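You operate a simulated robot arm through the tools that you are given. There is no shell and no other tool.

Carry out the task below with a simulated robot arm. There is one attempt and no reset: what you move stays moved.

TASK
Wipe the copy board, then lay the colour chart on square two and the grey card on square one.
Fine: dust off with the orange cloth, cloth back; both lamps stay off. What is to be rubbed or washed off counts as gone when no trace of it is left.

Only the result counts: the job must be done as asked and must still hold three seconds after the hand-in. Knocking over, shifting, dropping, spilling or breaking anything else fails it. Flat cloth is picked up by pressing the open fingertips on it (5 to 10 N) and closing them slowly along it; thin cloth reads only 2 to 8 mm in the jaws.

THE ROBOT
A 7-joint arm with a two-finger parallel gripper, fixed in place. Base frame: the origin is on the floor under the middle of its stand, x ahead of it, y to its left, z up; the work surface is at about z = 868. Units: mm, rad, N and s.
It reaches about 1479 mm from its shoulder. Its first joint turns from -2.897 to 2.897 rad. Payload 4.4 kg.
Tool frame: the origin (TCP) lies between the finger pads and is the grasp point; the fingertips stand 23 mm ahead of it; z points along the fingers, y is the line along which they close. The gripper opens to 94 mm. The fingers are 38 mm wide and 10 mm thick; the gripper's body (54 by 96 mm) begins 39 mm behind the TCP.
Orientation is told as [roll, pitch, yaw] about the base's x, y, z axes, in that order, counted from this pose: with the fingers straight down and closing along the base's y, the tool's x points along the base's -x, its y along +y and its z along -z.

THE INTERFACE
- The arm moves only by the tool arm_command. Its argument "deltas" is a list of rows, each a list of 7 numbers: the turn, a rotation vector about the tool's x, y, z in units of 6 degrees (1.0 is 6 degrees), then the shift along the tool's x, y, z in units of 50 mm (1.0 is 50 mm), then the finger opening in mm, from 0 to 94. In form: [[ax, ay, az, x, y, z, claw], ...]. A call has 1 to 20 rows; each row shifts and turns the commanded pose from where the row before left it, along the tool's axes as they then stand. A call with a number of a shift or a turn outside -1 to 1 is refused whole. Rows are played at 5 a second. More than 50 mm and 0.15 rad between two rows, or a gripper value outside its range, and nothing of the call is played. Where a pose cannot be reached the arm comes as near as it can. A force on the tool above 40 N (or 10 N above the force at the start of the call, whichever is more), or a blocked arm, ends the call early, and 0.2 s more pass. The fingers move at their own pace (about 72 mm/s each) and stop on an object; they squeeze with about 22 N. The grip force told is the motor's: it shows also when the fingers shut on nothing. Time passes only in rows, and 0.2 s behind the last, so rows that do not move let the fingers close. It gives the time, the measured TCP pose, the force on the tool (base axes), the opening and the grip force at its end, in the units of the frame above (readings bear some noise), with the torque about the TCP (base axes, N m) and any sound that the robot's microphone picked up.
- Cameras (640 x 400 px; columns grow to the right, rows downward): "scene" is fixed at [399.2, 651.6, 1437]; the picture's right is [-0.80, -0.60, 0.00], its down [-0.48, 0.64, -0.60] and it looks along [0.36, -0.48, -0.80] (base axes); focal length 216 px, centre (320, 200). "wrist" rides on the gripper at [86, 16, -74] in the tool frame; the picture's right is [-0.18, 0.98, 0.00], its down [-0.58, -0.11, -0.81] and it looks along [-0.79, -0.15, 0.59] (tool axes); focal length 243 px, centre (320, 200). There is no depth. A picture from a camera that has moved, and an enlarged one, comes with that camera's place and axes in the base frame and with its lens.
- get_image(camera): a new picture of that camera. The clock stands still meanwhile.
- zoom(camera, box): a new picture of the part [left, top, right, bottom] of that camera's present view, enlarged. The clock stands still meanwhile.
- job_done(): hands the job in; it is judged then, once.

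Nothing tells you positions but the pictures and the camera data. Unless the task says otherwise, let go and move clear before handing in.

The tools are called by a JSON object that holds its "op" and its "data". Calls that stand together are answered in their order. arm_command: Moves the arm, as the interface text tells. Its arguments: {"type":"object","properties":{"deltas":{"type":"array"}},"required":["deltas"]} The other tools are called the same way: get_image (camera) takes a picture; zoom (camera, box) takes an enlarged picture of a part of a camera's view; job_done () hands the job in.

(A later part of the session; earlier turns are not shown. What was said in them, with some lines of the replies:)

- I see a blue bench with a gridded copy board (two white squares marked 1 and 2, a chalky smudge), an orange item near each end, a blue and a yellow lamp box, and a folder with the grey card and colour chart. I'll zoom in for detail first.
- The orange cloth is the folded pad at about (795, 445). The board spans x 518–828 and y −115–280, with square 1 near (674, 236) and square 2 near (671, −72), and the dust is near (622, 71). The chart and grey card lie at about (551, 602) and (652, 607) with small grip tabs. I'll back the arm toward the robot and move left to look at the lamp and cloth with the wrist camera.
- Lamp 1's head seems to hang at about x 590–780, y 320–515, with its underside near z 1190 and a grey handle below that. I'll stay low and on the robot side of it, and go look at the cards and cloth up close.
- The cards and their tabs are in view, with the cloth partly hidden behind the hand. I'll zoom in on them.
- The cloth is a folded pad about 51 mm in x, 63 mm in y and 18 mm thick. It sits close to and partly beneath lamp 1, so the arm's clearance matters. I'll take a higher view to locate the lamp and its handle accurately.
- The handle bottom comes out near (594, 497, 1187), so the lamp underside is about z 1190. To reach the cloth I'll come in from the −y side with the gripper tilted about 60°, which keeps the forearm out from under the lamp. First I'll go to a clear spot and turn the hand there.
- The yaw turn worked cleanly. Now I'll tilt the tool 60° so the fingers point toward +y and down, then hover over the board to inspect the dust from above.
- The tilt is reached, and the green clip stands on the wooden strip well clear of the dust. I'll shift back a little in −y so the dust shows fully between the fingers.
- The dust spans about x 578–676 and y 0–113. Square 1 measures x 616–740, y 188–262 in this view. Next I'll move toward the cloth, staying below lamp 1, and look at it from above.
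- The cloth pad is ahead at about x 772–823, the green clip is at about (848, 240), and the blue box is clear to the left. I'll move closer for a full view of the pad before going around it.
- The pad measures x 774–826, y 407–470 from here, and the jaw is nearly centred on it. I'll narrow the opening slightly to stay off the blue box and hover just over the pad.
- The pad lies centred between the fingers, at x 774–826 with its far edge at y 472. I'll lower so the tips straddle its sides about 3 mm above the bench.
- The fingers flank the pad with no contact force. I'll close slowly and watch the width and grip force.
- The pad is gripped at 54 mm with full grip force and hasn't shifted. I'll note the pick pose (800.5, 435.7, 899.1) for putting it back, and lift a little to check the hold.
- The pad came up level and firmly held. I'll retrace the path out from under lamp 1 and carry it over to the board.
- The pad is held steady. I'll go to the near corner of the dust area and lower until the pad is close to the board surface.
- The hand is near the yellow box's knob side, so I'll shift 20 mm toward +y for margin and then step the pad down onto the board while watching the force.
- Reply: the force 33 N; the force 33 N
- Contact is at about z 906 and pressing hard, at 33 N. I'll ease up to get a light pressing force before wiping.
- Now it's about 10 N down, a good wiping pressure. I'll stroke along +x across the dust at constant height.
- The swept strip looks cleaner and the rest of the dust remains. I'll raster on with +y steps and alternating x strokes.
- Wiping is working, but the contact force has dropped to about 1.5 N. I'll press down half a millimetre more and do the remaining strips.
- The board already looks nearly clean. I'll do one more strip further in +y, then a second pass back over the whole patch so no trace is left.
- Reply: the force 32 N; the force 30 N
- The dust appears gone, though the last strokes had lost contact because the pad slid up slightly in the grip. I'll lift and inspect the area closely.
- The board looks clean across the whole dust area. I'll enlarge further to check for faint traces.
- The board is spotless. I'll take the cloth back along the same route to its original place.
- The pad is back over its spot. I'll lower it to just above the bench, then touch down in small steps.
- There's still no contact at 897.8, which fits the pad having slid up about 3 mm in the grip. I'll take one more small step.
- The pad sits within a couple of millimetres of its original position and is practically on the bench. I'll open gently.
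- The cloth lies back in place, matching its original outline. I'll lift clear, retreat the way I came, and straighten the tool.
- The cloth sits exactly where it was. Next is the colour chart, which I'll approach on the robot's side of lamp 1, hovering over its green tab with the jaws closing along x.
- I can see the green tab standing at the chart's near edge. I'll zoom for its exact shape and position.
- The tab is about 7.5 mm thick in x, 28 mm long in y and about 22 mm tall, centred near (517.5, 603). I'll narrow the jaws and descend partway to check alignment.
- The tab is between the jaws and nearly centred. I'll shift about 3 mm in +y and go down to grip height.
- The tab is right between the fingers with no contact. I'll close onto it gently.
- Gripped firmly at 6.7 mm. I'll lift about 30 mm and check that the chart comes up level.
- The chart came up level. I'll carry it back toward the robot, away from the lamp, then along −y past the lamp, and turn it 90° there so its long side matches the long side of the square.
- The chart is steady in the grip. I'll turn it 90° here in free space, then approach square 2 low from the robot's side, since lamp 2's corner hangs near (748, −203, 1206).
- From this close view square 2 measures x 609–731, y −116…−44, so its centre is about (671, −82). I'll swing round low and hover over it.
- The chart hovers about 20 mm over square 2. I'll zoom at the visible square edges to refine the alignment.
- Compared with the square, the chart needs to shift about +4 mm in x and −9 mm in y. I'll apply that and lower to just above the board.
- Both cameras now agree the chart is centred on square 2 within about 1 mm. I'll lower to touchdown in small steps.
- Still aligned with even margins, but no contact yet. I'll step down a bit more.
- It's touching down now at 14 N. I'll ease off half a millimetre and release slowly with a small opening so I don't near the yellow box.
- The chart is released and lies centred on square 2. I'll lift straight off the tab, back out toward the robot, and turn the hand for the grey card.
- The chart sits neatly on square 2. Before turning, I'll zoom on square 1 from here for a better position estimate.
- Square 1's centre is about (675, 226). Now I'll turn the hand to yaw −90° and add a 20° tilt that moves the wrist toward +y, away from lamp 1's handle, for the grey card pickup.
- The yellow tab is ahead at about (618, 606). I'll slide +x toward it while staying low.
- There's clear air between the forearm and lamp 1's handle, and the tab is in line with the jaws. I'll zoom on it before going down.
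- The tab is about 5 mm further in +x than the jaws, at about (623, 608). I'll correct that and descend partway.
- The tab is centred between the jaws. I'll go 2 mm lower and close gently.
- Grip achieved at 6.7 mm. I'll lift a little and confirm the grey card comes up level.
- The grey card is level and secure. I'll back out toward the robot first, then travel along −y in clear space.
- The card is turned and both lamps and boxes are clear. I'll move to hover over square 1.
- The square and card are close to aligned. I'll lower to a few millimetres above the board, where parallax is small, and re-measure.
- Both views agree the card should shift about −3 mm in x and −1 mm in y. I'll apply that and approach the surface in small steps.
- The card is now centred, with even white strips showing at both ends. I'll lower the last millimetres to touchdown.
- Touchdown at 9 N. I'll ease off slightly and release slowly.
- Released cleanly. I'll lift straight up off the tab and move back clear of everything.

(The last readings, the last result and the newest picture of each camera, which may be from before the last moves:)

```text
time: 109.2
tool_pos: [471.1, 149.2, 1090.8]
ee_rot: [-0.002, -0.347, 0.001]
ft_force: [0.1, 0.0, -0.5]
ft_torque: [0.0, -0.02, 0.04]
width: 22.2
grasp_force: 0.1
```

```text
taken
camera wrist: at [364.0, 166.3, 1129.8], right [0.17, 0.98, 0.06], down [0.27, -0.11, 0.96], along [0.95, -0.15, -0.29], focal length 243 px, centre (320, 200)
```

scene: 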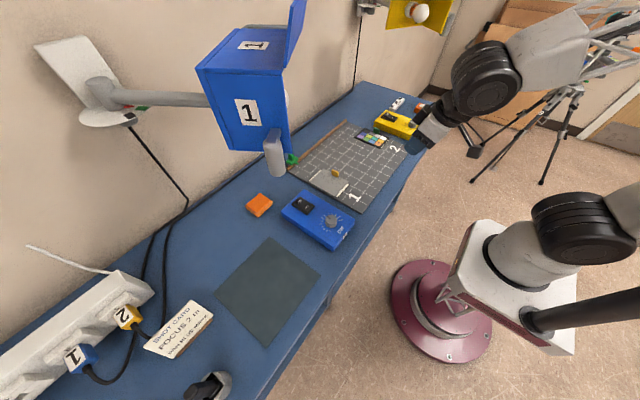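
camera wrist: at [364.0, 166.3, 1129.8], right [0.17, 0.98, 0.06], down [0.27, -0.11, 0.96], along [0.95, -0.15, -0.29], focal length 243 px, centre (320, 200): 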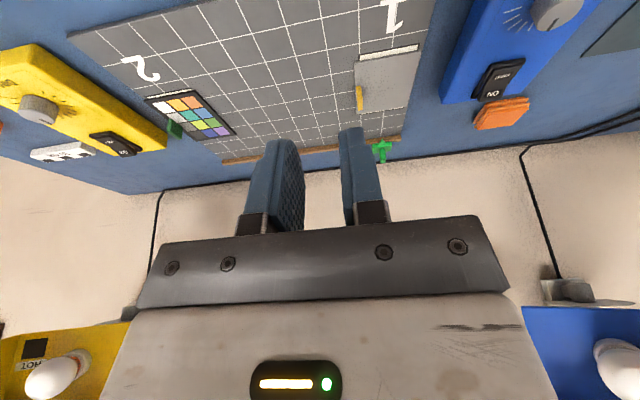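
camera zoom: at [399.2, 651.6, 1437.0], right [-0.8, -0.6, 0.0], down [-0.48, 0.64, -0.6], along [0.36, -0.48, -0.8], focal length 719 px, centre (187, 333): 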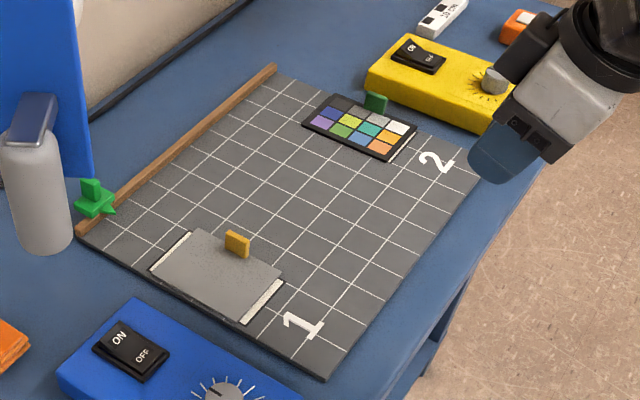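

Both cards are on their squares with their tabs up, the cloth is back, and the lamps and switches are untouched. I'll take a final close look at the cleaned area, the cloth and the switches.

{"op": "zoom", "data": {"camera": "scene", "box": [335, 135, 405, 185]}}

{"op": "zoom", "data": {"camera": "wrist", "box": [60, 0, 440, 170]}}

{"op": "zoom", "data": {"camera": "scene", "box": [230, 175, 360, 260]}}

```text
8.00 times, centred on (370, 160) of scene
camera zoom: at [399.2, 651.6, 1437.0], right [-0.8, -0.6, 0.0], down [-0.48, 0.64, -0.6], along [0.36, -0.48, -0.8], focal length 1726 px, centre (-80, 520)
```

zoom: 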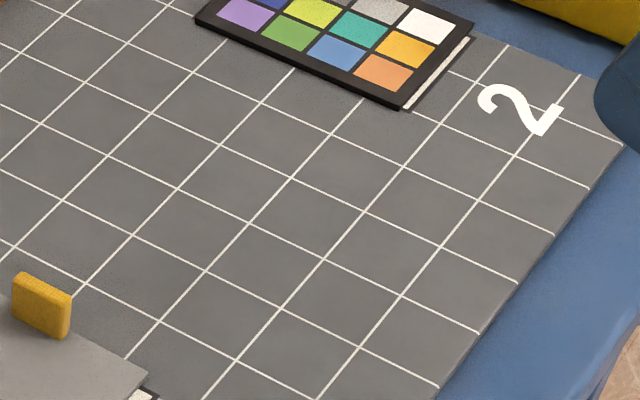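

```text
1.68 times, centred on (250, 85) of wrist
camera zoom: at [364.0, 166.3, 1129.8], right [0.17, 0.98, 0.06], down [0.27, -0.11, 0.96], along [0.95, -0.15, -0.29], focal length 409 px, centre (438, 394)
```

zoom: 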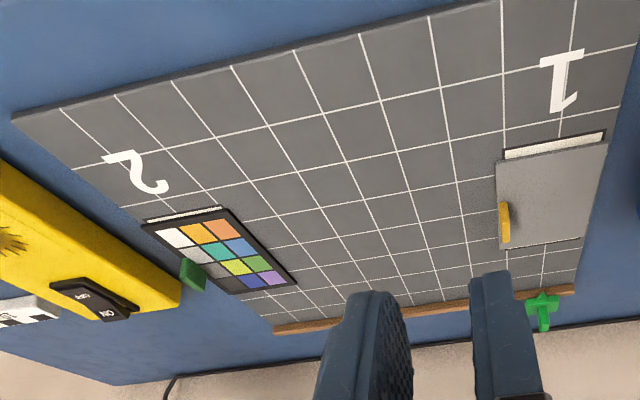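

```text
4.71 times, centred on (295, 218) of scene
camera zoom: at [399.2, 651.6, 1437.0], right [-0.8, -0.6, 0.0], down [-0.48, 0.64, -0.6], along [0.36, -0.48, -0.8], focal length 1015 px, centre (438, 118)
```

zoom: 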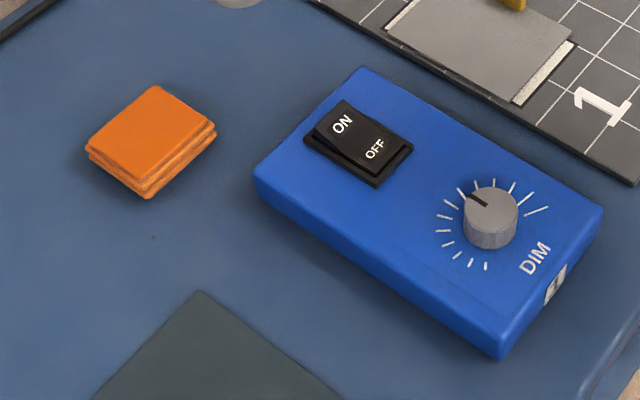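

The board shows no trace of dust, the colour chart is on square two, the grey card is on square one, the cloth is back in place and both lamps are still off. The gripper is open and clear, so I'm handing in.

{"op": "job_done", "data": {}}

```text
The job is handed in.
```

I finished the job and handed it in; I don't have the verdict on it yet.

- **Board:** I wiped it with the orange cloth in two passes. The second pass lost contact on its last two strips, but close-up views afterwards showed no trace of dust.
- **Colour chart:** it is on square two, centred to within about 1–2 mm and turned 90° so its long side runs along the square's.
- **Grey card:** it is on square one, placed the same way.
- **Overhang:** both cards are wider than the printed squares, so each overhangs the long sides by about 5 mm.
- **Cloth:** it is back where it was, within about 2 mm.
- **Lamps:** both are still off, and I didn't touch the lamps, the dimmer boxes or their switches.

The gripper is open and clear of the bench, and nothing else was moved.
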